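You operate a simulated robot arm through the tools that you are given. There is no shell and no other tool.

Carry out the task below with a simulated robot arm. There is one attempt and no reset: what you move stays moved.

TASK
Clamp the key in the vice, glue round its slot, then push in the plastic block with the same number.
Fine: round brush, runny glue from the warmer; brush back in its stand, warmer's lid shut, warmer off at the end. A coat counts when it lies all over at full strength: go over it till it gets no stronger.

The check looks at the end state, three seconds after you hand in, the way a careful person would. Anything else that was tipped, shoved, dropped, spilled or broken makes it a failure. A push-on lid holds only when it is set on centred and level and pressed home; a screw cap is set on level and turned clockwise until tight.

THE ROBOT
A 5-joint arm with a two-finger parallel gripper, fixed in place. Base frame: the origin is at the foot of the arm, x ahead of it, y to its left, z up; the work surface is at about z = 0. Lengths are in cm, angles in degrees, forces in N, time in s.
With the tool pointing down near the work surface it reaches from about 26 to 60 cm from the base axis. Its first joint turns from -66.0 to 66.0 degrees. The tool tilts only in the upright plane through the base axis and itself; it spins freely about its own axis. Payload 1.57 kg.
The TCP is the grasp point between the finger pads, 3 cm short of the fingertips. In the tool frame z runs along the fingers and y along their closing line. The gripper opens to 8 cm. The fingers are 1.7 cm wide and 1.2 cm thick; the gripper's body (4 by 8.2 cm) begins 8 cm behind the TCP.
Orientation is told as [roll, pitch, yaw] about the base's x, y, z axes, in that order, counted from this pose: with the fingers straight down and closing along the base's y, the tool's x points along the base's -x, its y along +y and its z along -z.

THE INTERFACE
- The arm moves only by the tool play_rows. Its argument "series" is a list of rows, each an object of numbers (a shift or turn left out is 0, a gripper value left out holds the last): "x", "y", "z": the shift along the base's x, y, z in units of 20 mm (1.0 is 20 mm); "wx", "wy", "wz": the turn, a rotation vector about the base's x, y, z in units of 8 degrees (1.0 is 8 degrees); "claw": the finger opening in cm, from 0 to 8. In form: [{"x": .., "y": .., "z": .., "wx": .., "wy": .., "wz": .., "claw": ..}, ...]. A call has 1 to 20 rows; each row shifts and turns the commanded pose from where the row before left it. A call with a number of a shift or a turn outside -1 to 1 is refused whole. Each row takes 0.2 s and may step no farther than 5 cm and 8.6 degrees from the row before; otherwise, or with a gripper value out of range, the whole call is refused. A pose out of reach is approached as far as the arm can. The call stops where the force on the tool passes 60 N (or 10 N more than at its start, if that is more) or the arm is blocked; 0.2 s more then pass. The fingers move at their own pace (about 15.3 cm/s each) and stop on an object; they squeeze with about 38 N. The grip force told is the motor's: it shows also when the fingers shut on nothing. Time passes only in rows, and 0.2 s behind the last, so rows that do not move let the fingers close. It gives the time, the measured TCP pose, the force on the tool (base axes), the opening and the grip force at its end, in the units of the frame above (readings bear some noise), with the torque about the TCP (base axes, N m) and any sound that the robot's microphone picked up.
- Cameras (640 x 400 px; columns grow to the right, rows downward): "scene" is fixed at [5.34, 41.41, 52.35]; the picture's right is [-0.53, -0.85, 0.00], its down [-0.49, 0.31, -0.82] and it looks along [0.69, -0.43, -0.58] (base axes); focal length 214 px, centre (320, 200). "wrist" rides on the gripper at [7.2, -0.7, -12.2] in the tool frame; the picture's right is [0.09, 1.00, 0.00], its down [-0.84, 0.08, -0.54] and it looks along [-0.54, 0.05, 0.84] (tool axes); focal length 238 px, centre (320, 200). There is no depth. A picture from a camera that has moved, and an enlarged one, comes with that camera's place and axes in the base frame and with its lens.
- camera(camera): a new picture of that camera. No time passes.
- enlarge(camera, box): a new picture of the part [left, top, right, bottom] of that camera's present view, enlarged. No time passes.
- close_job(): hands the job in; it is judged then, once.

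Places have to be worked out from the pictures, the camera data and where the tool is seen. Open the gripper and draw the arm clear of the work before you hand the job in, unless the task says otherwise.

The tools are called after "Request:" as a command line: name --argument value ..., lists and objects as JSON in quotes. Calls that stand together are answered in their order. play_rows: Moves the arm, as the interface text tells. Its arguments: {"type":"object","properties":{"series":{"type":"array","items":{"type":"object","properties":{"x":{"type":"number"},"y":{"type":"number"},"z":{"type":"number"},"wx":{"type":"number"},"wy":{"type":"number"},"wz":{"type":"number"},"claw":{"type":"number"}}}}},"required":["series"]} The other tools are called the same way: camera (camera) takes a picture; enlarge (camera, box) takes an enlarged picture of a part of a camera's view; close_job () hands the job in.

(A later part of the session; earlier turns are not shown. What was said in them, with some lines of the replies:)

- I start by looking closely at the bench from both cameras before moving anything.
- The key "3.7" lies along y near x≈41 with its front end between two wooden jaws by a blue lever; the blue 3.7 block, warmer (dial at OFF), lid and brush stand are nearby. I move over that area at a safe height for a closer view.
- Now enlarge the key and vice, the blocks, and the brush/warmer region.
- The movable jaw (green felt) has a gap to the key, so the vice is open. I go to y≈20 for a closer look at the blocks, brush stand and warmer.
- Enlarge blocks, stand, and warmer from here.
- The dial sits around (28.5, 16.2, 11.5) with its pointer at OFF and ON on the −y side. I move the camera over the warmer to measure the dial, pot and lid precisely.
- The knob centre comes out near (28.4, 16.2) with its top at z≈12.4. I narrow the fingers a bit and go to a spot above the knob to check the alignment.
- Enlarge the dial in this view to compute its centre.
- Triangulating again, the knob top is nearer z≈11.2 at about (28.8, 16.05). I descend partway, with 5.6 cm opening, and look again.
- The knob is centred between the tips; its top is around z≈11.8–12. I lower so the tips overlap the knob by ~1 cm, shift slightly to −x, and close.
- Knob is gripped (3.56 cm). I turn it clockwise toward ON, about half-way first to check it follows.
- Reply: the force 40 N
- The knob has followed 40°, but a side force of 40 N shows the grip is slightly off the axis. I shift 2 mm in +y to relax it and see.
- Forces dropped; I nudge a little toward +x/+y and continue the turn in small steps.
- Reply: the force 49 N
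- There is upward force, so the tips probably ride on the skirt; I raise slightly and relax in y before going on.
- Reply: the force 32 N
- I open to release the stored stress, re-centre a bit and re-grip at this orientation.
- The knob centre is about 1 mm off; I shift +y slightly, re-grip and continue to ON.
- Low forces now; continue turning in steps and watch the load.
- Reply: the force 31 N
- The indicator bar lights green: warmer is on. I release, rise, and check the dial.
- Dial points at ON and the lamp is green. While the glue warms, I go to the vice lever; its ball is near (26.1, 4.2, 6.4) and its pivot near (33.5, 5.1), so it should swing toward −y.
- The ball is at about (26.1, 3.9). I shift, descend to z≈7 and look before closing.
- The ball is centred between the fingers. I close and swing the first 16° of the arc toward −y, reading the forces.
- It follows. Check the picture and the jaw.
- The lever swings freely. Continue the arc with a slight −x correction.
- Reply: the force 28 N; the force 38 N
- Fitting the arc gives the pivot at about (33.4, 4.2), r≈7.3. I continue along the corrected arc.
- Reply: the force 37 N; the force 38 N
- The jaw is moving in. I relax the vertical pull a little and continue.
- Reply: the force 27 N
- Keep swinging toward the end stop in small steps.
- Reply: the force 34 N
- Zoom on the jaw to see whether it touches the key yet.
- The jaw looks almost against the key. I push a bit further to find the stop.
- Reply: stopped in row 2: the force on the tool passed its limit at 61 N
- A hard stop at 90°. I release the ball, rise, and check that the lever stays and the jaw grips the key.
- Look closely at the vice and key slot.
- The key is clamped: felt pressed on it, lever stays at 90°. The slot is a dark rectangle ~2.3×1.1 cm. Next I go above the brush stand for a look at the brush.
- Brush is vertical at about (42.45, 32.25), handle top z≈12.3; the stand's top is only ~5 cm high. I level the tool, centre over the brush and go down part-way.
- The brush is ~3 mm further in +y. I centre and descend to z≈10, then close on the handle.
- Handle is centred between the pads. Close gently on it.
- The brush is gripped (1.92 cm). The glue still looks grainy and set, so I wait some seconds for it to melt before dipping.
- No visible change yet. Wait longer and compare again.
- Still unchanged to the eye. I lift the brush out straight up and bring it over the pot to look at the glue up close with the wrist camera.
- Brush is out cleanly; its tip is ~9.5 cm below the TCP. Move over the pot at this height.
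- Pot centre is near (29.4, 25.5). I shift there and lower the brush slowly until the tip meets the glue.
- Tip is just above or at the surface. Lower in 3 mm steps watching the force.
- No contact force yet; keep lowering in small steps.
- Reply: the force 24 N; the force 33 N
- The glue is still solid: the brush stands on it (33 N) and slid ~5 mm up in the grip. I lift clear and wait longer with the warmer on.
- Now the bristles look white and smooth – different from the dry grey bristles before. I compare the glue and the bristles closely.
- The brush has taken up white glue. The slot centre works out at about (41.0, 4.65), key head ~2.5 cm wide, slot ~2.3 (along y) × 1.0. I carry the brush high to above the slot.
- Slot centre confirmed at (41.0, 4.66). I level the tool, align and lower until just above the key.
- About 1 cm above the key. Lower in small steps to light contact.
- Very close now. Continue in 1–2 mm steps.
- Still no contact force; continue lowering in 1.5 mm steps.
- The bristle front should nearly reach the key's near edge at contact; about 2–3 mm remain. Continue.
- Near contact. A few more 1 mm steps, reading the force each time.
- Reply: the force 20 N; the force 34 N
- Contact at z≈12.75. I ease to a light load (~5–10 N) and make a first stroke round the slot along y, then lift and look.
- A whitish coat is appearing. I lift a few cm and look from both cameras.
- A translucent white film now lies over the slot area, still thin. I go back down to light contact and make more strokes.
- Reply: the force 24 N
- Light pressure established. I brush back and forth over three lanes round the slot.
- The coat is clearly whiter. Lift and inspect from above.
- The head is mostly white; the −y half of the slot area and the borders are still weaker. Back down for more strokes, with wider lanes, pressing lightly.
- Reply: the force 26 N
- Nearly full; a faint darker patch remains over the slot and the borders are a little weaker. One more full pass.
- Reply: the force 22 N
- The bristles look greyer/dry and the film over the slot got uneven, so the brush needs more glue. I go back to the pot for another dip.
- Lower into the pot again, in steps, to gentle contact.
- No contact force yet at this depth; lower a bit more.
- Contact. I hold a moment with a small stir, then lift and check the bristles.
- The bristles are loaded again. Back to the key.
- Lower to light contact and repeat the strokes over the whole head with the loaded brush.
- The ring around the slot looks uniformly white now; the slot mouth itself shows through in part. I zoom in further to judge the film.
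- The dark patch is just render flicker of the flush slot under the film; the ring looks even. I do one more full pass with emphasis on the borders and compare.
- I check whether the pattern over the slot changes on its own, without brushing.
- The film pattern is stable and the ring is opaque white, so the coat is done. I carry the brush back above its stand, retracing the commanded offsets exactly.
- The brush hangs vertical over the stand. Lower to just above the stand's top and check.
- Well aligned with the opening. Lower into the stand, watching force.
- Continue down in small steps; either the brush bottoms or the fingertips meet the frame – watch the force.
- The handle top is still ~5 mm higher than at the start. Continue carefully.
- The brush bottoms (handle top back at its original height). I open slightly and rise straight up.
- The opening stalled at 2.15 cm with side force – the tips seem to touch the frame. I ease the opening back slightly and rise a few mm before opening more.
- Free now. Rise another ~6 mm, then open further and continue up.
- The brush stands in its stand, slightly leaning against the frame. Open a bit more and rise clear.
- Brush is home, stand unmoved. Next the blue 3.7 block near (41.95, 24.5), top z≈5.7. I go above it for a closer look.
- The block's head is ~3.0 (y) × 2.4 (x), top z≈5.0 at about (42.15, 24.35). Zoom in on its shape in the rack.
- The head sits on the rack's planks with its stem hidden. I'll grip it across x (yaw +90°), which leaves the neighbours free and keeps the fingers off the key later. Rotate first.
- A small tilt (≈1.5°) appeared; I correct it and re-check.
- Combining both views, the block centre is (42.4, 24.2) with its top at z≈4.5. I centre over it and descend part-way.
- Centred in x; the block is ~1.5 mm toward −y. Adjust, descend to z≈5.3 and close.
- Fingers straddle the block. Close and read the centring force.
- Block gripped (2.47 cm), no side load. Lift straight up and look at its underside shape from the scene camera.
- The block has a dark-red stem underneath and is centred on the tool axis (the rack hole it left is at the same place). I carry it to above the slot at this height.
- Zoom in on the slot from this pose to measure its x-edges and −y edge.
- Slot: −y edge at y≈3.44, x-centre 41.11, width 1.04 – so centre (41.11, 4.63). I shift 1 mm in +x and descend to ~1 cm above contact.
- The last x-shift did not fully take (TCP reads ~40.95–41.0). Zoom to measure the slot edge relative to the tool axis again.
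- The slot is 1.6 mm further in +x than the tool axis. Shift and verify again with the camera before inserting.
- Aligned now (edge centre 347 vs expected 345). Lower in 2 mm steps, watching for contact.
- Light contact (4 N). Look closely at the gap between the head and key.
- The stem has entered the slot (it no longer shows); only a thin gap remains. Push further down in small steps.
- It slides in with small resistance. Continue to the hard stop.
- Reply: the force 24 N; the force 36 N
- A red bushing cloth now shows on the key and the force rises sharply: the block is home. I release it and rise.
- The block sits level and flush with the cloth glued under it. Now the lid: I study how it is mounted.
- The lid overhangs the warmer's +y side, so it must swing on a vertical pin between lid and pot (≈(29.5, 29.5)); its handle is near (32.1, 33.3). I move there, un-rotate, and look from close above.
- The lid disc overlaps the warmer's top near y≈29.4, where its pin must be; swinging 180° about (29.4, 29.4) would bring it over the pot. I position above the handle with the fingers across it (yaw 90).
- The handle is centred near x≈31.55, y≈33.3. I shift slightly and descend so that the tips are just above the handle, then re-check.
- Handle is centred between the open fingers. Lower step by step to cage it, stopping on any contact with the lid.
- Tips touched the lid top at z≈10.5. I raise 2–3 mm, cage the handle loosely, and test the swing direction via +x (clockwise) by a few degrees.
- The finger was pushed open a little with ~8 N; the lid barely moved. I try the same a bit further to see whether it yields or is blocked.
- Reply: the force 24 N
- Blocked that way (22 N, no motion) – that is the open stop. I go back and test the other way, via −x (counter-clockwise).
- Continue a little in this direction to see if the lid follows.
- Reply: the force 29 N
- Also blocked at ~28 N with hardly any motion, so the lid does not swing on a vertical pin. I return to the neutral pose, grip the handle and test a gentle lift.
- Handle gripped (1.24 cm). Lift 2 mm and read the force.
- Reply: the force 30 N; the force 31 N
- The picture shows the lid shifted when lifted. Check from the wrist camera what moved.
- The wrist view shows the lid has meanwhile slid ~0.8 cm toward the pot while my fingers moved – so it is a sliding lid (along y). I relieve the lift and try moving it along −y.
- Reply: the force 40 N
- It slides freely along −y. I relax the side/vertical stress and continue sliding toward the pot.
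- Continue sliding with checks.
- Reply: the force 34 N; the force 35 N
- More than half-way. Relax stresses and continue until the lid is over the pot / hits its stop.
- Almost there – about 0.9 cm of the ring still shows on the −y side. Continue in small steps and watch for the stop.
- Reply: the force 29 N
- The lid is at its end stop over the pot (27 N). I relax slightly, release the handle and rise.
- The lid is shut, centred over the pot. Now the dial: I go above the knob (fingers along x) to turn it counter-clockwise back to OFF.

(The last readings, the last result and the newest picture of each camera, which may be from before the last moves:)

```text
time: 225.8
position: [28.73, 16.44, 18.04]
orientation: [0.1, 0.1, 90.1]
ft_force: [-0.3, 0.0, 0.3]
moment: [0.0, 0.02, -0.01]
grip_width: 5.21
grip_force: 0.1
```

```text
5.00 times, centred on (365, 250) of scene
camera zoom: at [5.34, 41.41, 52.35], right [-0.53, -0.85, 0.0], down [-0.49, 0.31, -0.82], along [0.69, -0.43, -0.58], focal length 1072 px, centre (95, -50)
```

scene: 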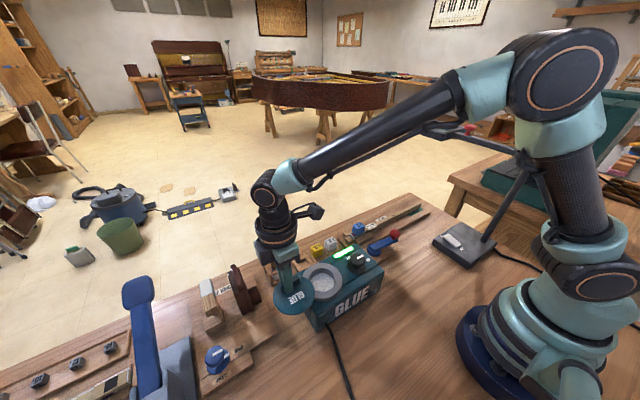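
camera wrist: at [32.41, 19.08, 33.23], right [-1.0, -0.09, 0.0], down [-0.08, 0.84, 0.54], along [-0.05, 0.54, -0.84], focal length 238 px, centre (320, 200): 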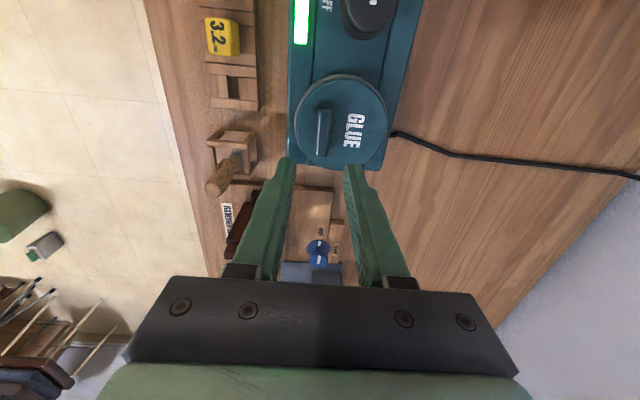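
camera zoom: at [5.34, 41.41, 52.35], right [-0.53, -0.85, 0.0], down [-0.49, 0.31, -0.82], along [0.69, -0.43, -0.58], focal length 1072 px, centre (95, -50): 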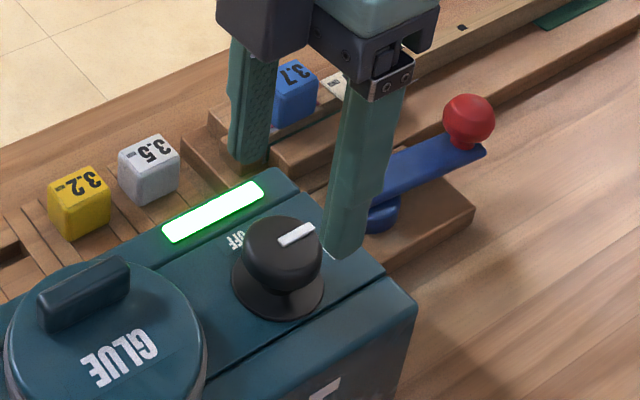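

From lateral views the knob centre is (28.85, 15.98). I centre on it, descend to z≈14.05 and grip.

Request:
play_rows --series '[{"x": 0.165, "y": -0.235}, {"z": -0.8}, {"z": -0.8}, {}]'

Request:
enlarge --camera "wrist" --box '[240, 80, 400, 200]'

Request:
enlarge --camera "scene" --box '[330, 220, 410, 290]'

```text
time: 226.8
position: [29.04, 15.95, 14.95]
orientation: [0.1, 0.1, 90.1]
ft_force: [0.1, 0.0, -0.2]
moment: [-0.02, -0.01, -0.01]
grip_width: 5.22
grip_force: 0.1
```

```text
3.33 times, centred on (320, 140) of wrist
camera zoom: at [29.63, 8.73, 27.06], right [-1.0, -0.09, 0.0], down [-0.08, 0.84, 0.54], along [-0.05, 0.54, -0.84], focal length 794 px, centre (320, 400)
```

zoom: 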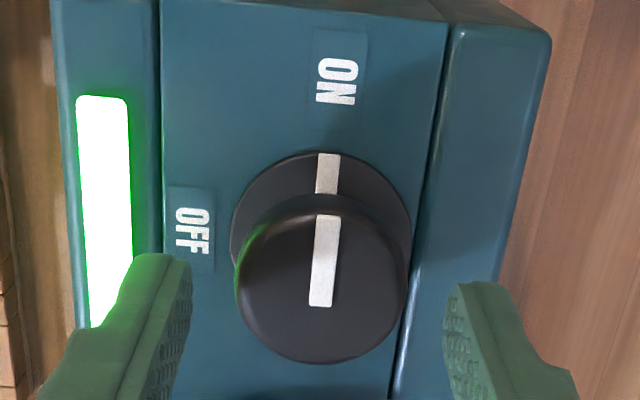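

```text
5.71 times, centred on (370, 255) of scene
camera zoom: at [5.34, 41.41, 52.35], right [-0.53, -0.85, 0.0], down [-0.49, 0.31, -0.82], along [0.69, -0.43, -0.58], focal length 1226 px, centre (34, -114)
```

zoom: 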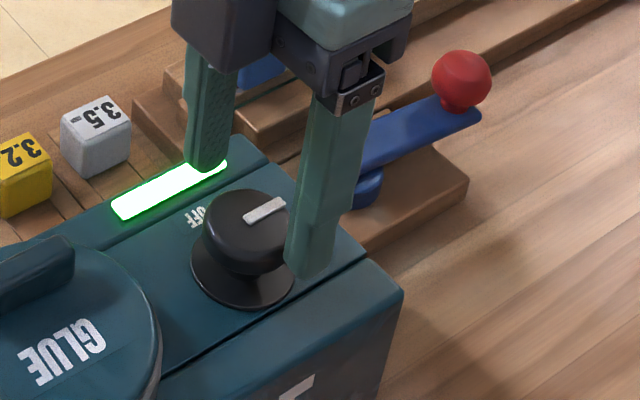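

Well centred. Lower to z≈14.1, close, and turn counter-clockwise in steps.

Request:
play_rows --series '[{"z": -0.3}, {"z": -0.13}, {"claw": 4.0}, {"claw": 2.5}, {}, {}]'

Request:
play_rows --series '[{"wz": 1}, {"wz": 1}]'

```text
time: 228.2
position: [29.04, 15.84, 14.1]
orientation: [0.2, 0.0, 90.0]
ft_force: [-0.3, 1.1, -3.4]
moment: [0.04, 0.0, 0.01]
grip_width: 3.57
grip_force: 42.6
```

```text
time: 228.8
position: [29.0, 15.78, 14.06]
orientation: [0.0, 0.0, 106.1]
ft_force: [0.8, 2.0, -6.9]
moment: [0.03, 0.03, 0.0]
grip_width: 3.57
grip_force: 42.8
```

Low forces; continue the turn.

Request:
play_rows --series '[{"wz": 1}, {"wz": 1}, {"wz": 1}]'

Request:
play_rows --series '[{"wz": 1}, {"wz": 1}, {"wz": 1}]'

Request:
enlarge --camera "scene" --box '[330, 220, 410, 290]'

```text
time: 229.7
position: [29.08, 15.98, 14.15]
orientation: [-0.2, 0.0, 130.2]
ft_force: [2.2, 14.0, -21.5]
moment: [0.35, -0.08, -0.04]
grip_width: 3.56
grip_force: 42.9
```

```text
time: 230.4
position: [29.19, 15.89, 14.09]
orientation: [-0.3, 0.3, 154.4]
ft_force: [0.6, 23.8, -14.2]
moment: [0.76, 0.38, -0.03]
grip_width: 3.57
grip_force: 43.0
```

```text
5.71 times, centred on (370, 255) of scene
camera zoom: at [5.35, 41.41, 52.34], right [-0.53, -0.85, 0.0], down [-0.49, 0.31, -0.82], along [0.69, -0.43, -0.58], focal length 1226 px, centre (34, -114)
```

zoom: 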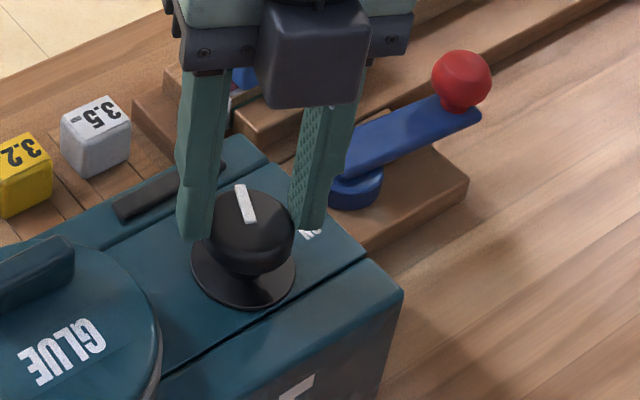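

The lamp is off already. Relax a little in y and finish the turn to the OFF mark.

Request:
play_rows --series '[{"y": 0.05}, {"wz": 1}, {"wz": 1}]'

Request:
play_rows --series '[{"wz": 0.9}, {}]'

Request:
enlarge --camera "scene" --box '[330, 220, 410, 290]'

Request:
enlarge --camera "wrist" --box '[240, 80, 400, 200]'

```text
time: 231.2
position: [29.15, 15.98, 14.13]
orientation: [-0.3, 0.2, 170.2]
ft_force: [0.6, 14.7, 9.1]
moment: [0.47, 0.75, -0.08]
grip_width: 3.55
grip_force: 42.4
```

```text
time: 231.8
position: [29.04, 15.91, 14.12]
orientation: [-0.3, 0.4, 177.3]
ft_force: [3.4, 10.9, 5.9]
moment: [0.4, -0.3, 0.02]
grip_width: 3.54
grip_force: 42.8
```

```text
5.71 times, centred on (370, 255) of scene
camera zoom: at [5.34, 41.41, 52.35], right [-0.53, -0.85, 0.0], down [-0.49, 0.31, -0.82], along [0.69, -0.43, -0.58], focal length 1226 px, centre (34, -114)
```

zoom: 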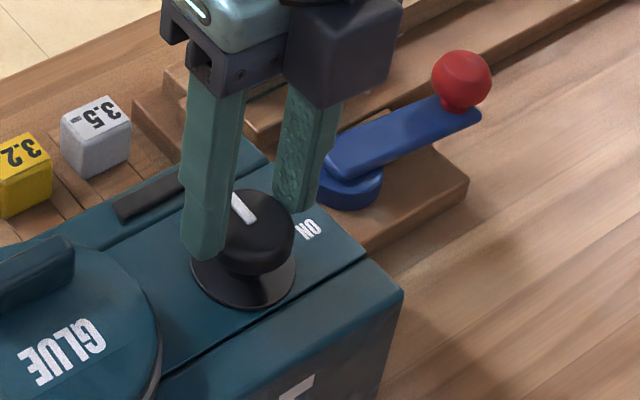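

```text
3.33 times, centred on (320, 140) of wrist
camera zoom: at [36.15, 16.31, 26.3], right [0.05, -1.0, 0.0], down [-0.84, -0.04, 0.54], along [-0.54, -0.02, -0.84], focal length 794 px, centre (320, 400)
```

zoom: 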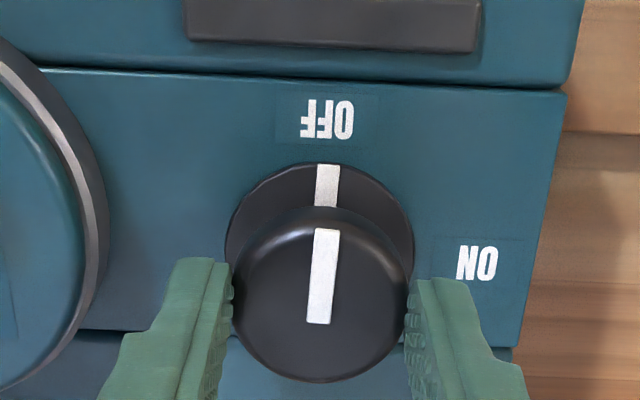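

The pointer is at OFF and the lamp is dark. Release, rise, rotate back and inspect the whole bench.

Request:
play_rows --series '[{"claw": 5.0}, {}, {"z": 0.6}, {"z": 0.9}, {"z": 0.9}, {"z": 0.9}, {"z": 0.8}, {}]'

Request:
play_rows --series '[{"wz": -1}, {"wz": -1}, {"wz": -1}, {"wz": -1}, {"wz": -1}, {"wz": -1}, {"wz": -1}, {"wz": -1}, {"wz": -1}, {"wz": -1}, {"wz": -1}, {"x": 0.3, "z": 0.3}, {"x": 0.3, "z": 0.3}, {}]'

Request:
camera --camera "scene"

Request:
camera --camera "wrist"

Request:
enlarge --camera "scene" --box '[240, 200, 440, 330]'

```text
time: 233.7
position: [29.1, 16.09, 22.26]
orientation: [-0.2, 0.4, 177.4]
ft_force: [0.3, -0.7, 0.1]
moment: [-0.02, 0.02, -0.03]
grip_width: 5.01
grip_force: 0.1
```

```text
time: 236.7
position: [30.21, 15.78, 23.39]
orientation: [0.1, 0.1, 89.2]
ft_force: [-0.1, -0.3, -0.7]
moment: [-0.03, 0.02, 0.0]
grip_width: 4.98
grip_force: 0.0
```

```text
taken
```

scene: 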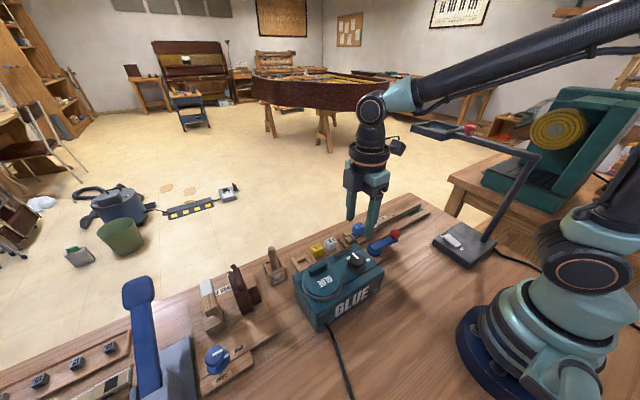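

```text
taken
camera wrist: at [30.74, 8.75, 35.53], right [-1.0, -0.08, 0.0], down [-0.07, 0.84, 0.54], along [-0.04, 0.54, -0.84], focal length 238 px, centre (320, 200)
```

wrist: 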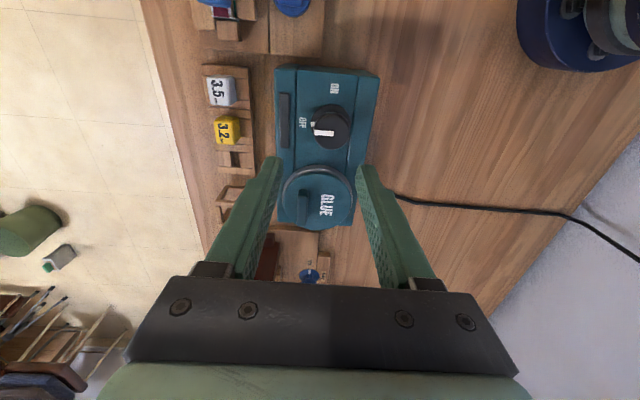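

```text
3.08 times, centred on (340, 265) of scene
camera zoom: at [5.34, 41.41, 52.35], right [-0.53, -0.85, 0.0], down [-0.49, 0.31, -0.82], along [0.69, -0.43, -0.58], focal length 660 px, centre (258, 0)
```

zoom: 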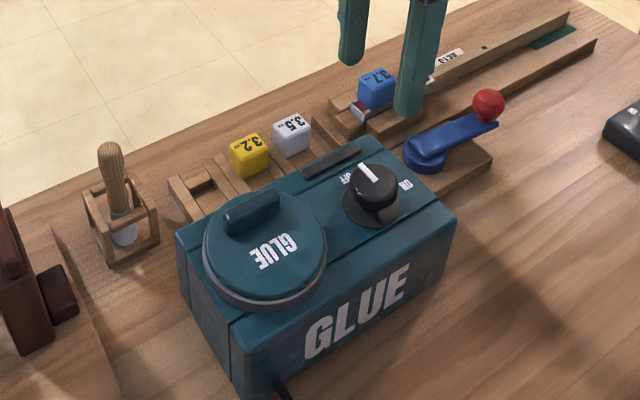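

Everything else is in place. I move up out of the way and check the block, cloth and lid closely.

Request:
play_rows --series '[{"z": 0.9, "wz": -0.95}, {"z": 0.9, "wz": -0.95}, {"z": 0.9, "wz": -0.95}, {"z": 0.9, "wz": -0.95}, {"z": 0.9, "wz": -0.95}, {"z": 0.9, "wz": -0.95}, {"z": 0.9, "wz": -0.95}, {"z": 0.9, "wz": -0.95, "y": 0.5}, {"wz": -0.95, "y": 0.9}, {"wz": -0.95, "y": 0.9}, {"wz": -0.95, "y": 0.9}, {"wz": -0.7, "y": 0.9}, {}]'

Request:
enlarge --camera "scene" --box '[345, 210, 405, 255]'

Request:
enlarge --camera "scene" --box '[352, 215, 380, 243]'

Request:
enlarge --camera "scene" --box '[285, 250, 355, 310]'

Request:
camera --camera "wrist"

```text
time: 239.4
position: [30.32, 24.12, 37.8]
orientation: [-0.2, 0.2, 0.1]
ft_force: [-0.6, -0.9, -0.3]
moment: [0.0, -0.01, 0.0]
grip_width: 5.0
grip_force: 0.0
```

```text
8.89 times, centred on (375, 232) of scene
camera zoom: at [5.34, 41.41, 52.35], right [-0.53, -0.85, 0.0], down [-0.49, 0.31, -0.82], along [0.69, -0.43, -0.58], focal length 1906 px, centre (-169, -89)
```

zoom: 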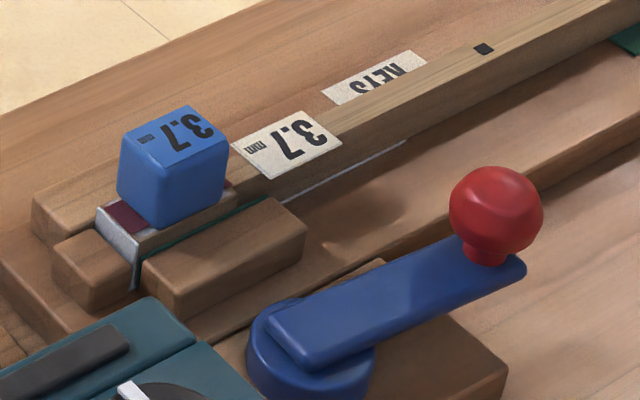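

```text
14.29 times, centred on (366, 229) of scene
camera zoom: at [5.34, 41.41, 52.35], right [-0.53, -0.85, 0.0], down [-0.49, 0.31, -0.82], along [0.69, -0.43, -0.58], focal length 3064 px, centre (-337, -214)
```

zoom: 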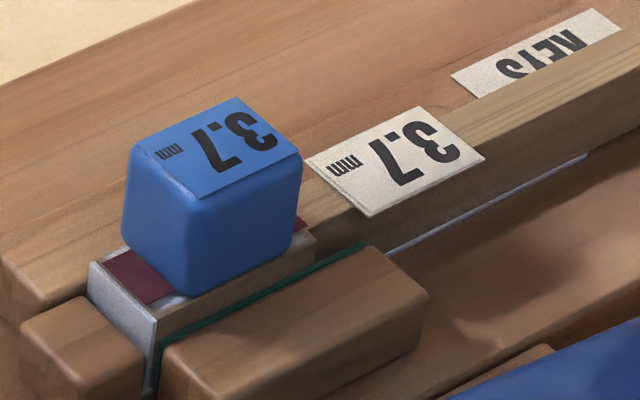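

```text
6.67 times, centred on (320, 280) of scene
camera zoom: at [5.34, 41.41, 52.35], right [-0.53, -0.85, 0.0], down [-0.49, 0.31, -0.82], along [0.69, -0.43, -0.58], focal length 1430 px, centre (320, -333)
```

zoom: 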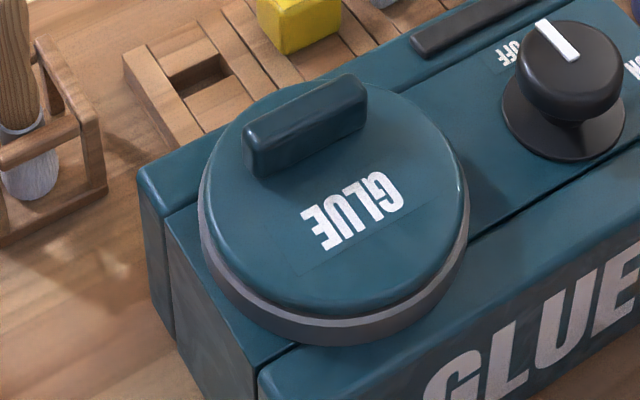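

```text
taken
camera wrist: at [23.03, 23.53, 50.01], right [-0.09, 1.0, 0.0], down [0.84, 0.08, 0.54], along [0.54, 0.05, -0.84], focal length 238 px, centre (320, 200)
```

wrist: 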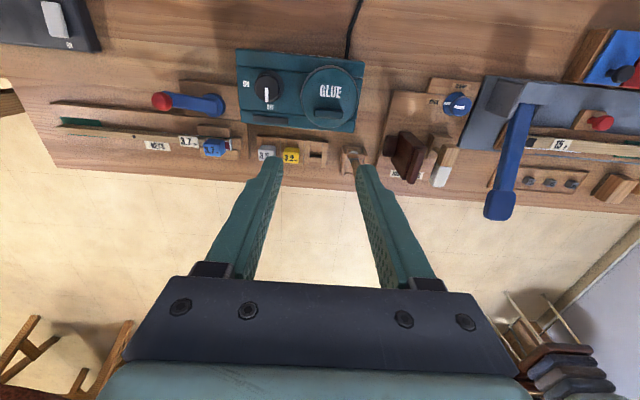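

Final check: key clamped, 3.7 block seated level on the glued cloth, brush in its stand, lid shut over the pot, dial at OFF with the lamp dark, everything else untouched, gripper open and clear. I hand the job in.

Request:
close_job

```text
The job is handed in.
```

I've handed the job in. The key is clamped, glued round its slot, and fitted with the blue 3.7 block. I don't know the check's result yet.

- **Key:** it sits between the vice jaws with the lever swung to its stop at 90° and the felt pressed against it.
- **Glue:** the round brush was dipped twice, at about 55 s and 112 s after the warmer was switched on. I brushed the area round the slot until it was solid white and stopped getting stronger.
- **Was the glue runny?** It never looked any different in the pot, and the brush met a firm surface on both dips. I judged it ready only because it whitened the bristles and coated the key.
- **Block:** the 3.7 block slid in at 3–4 N, then stopped hard at 23–35 N. A red cloth then showed round it on the key, and it sits level and flush.
- **Brush:** it is back in its stand, leaning slightly against the frame. The fingers pushed against the frame with about 12 N when I released it, but the stand did not visibly move.
- **Warmer:** the lid turned out to be a sliding one. I pushed it sideways and pulled it upwards with up to 30 N before I found that out. It is now at its end stop over the pot, the dial points to OFF and the lamp is dark. The warmer did not visibly move.

The gripper is open and clear above the bench, and I saw nothing else tipped, spilled or out of place.
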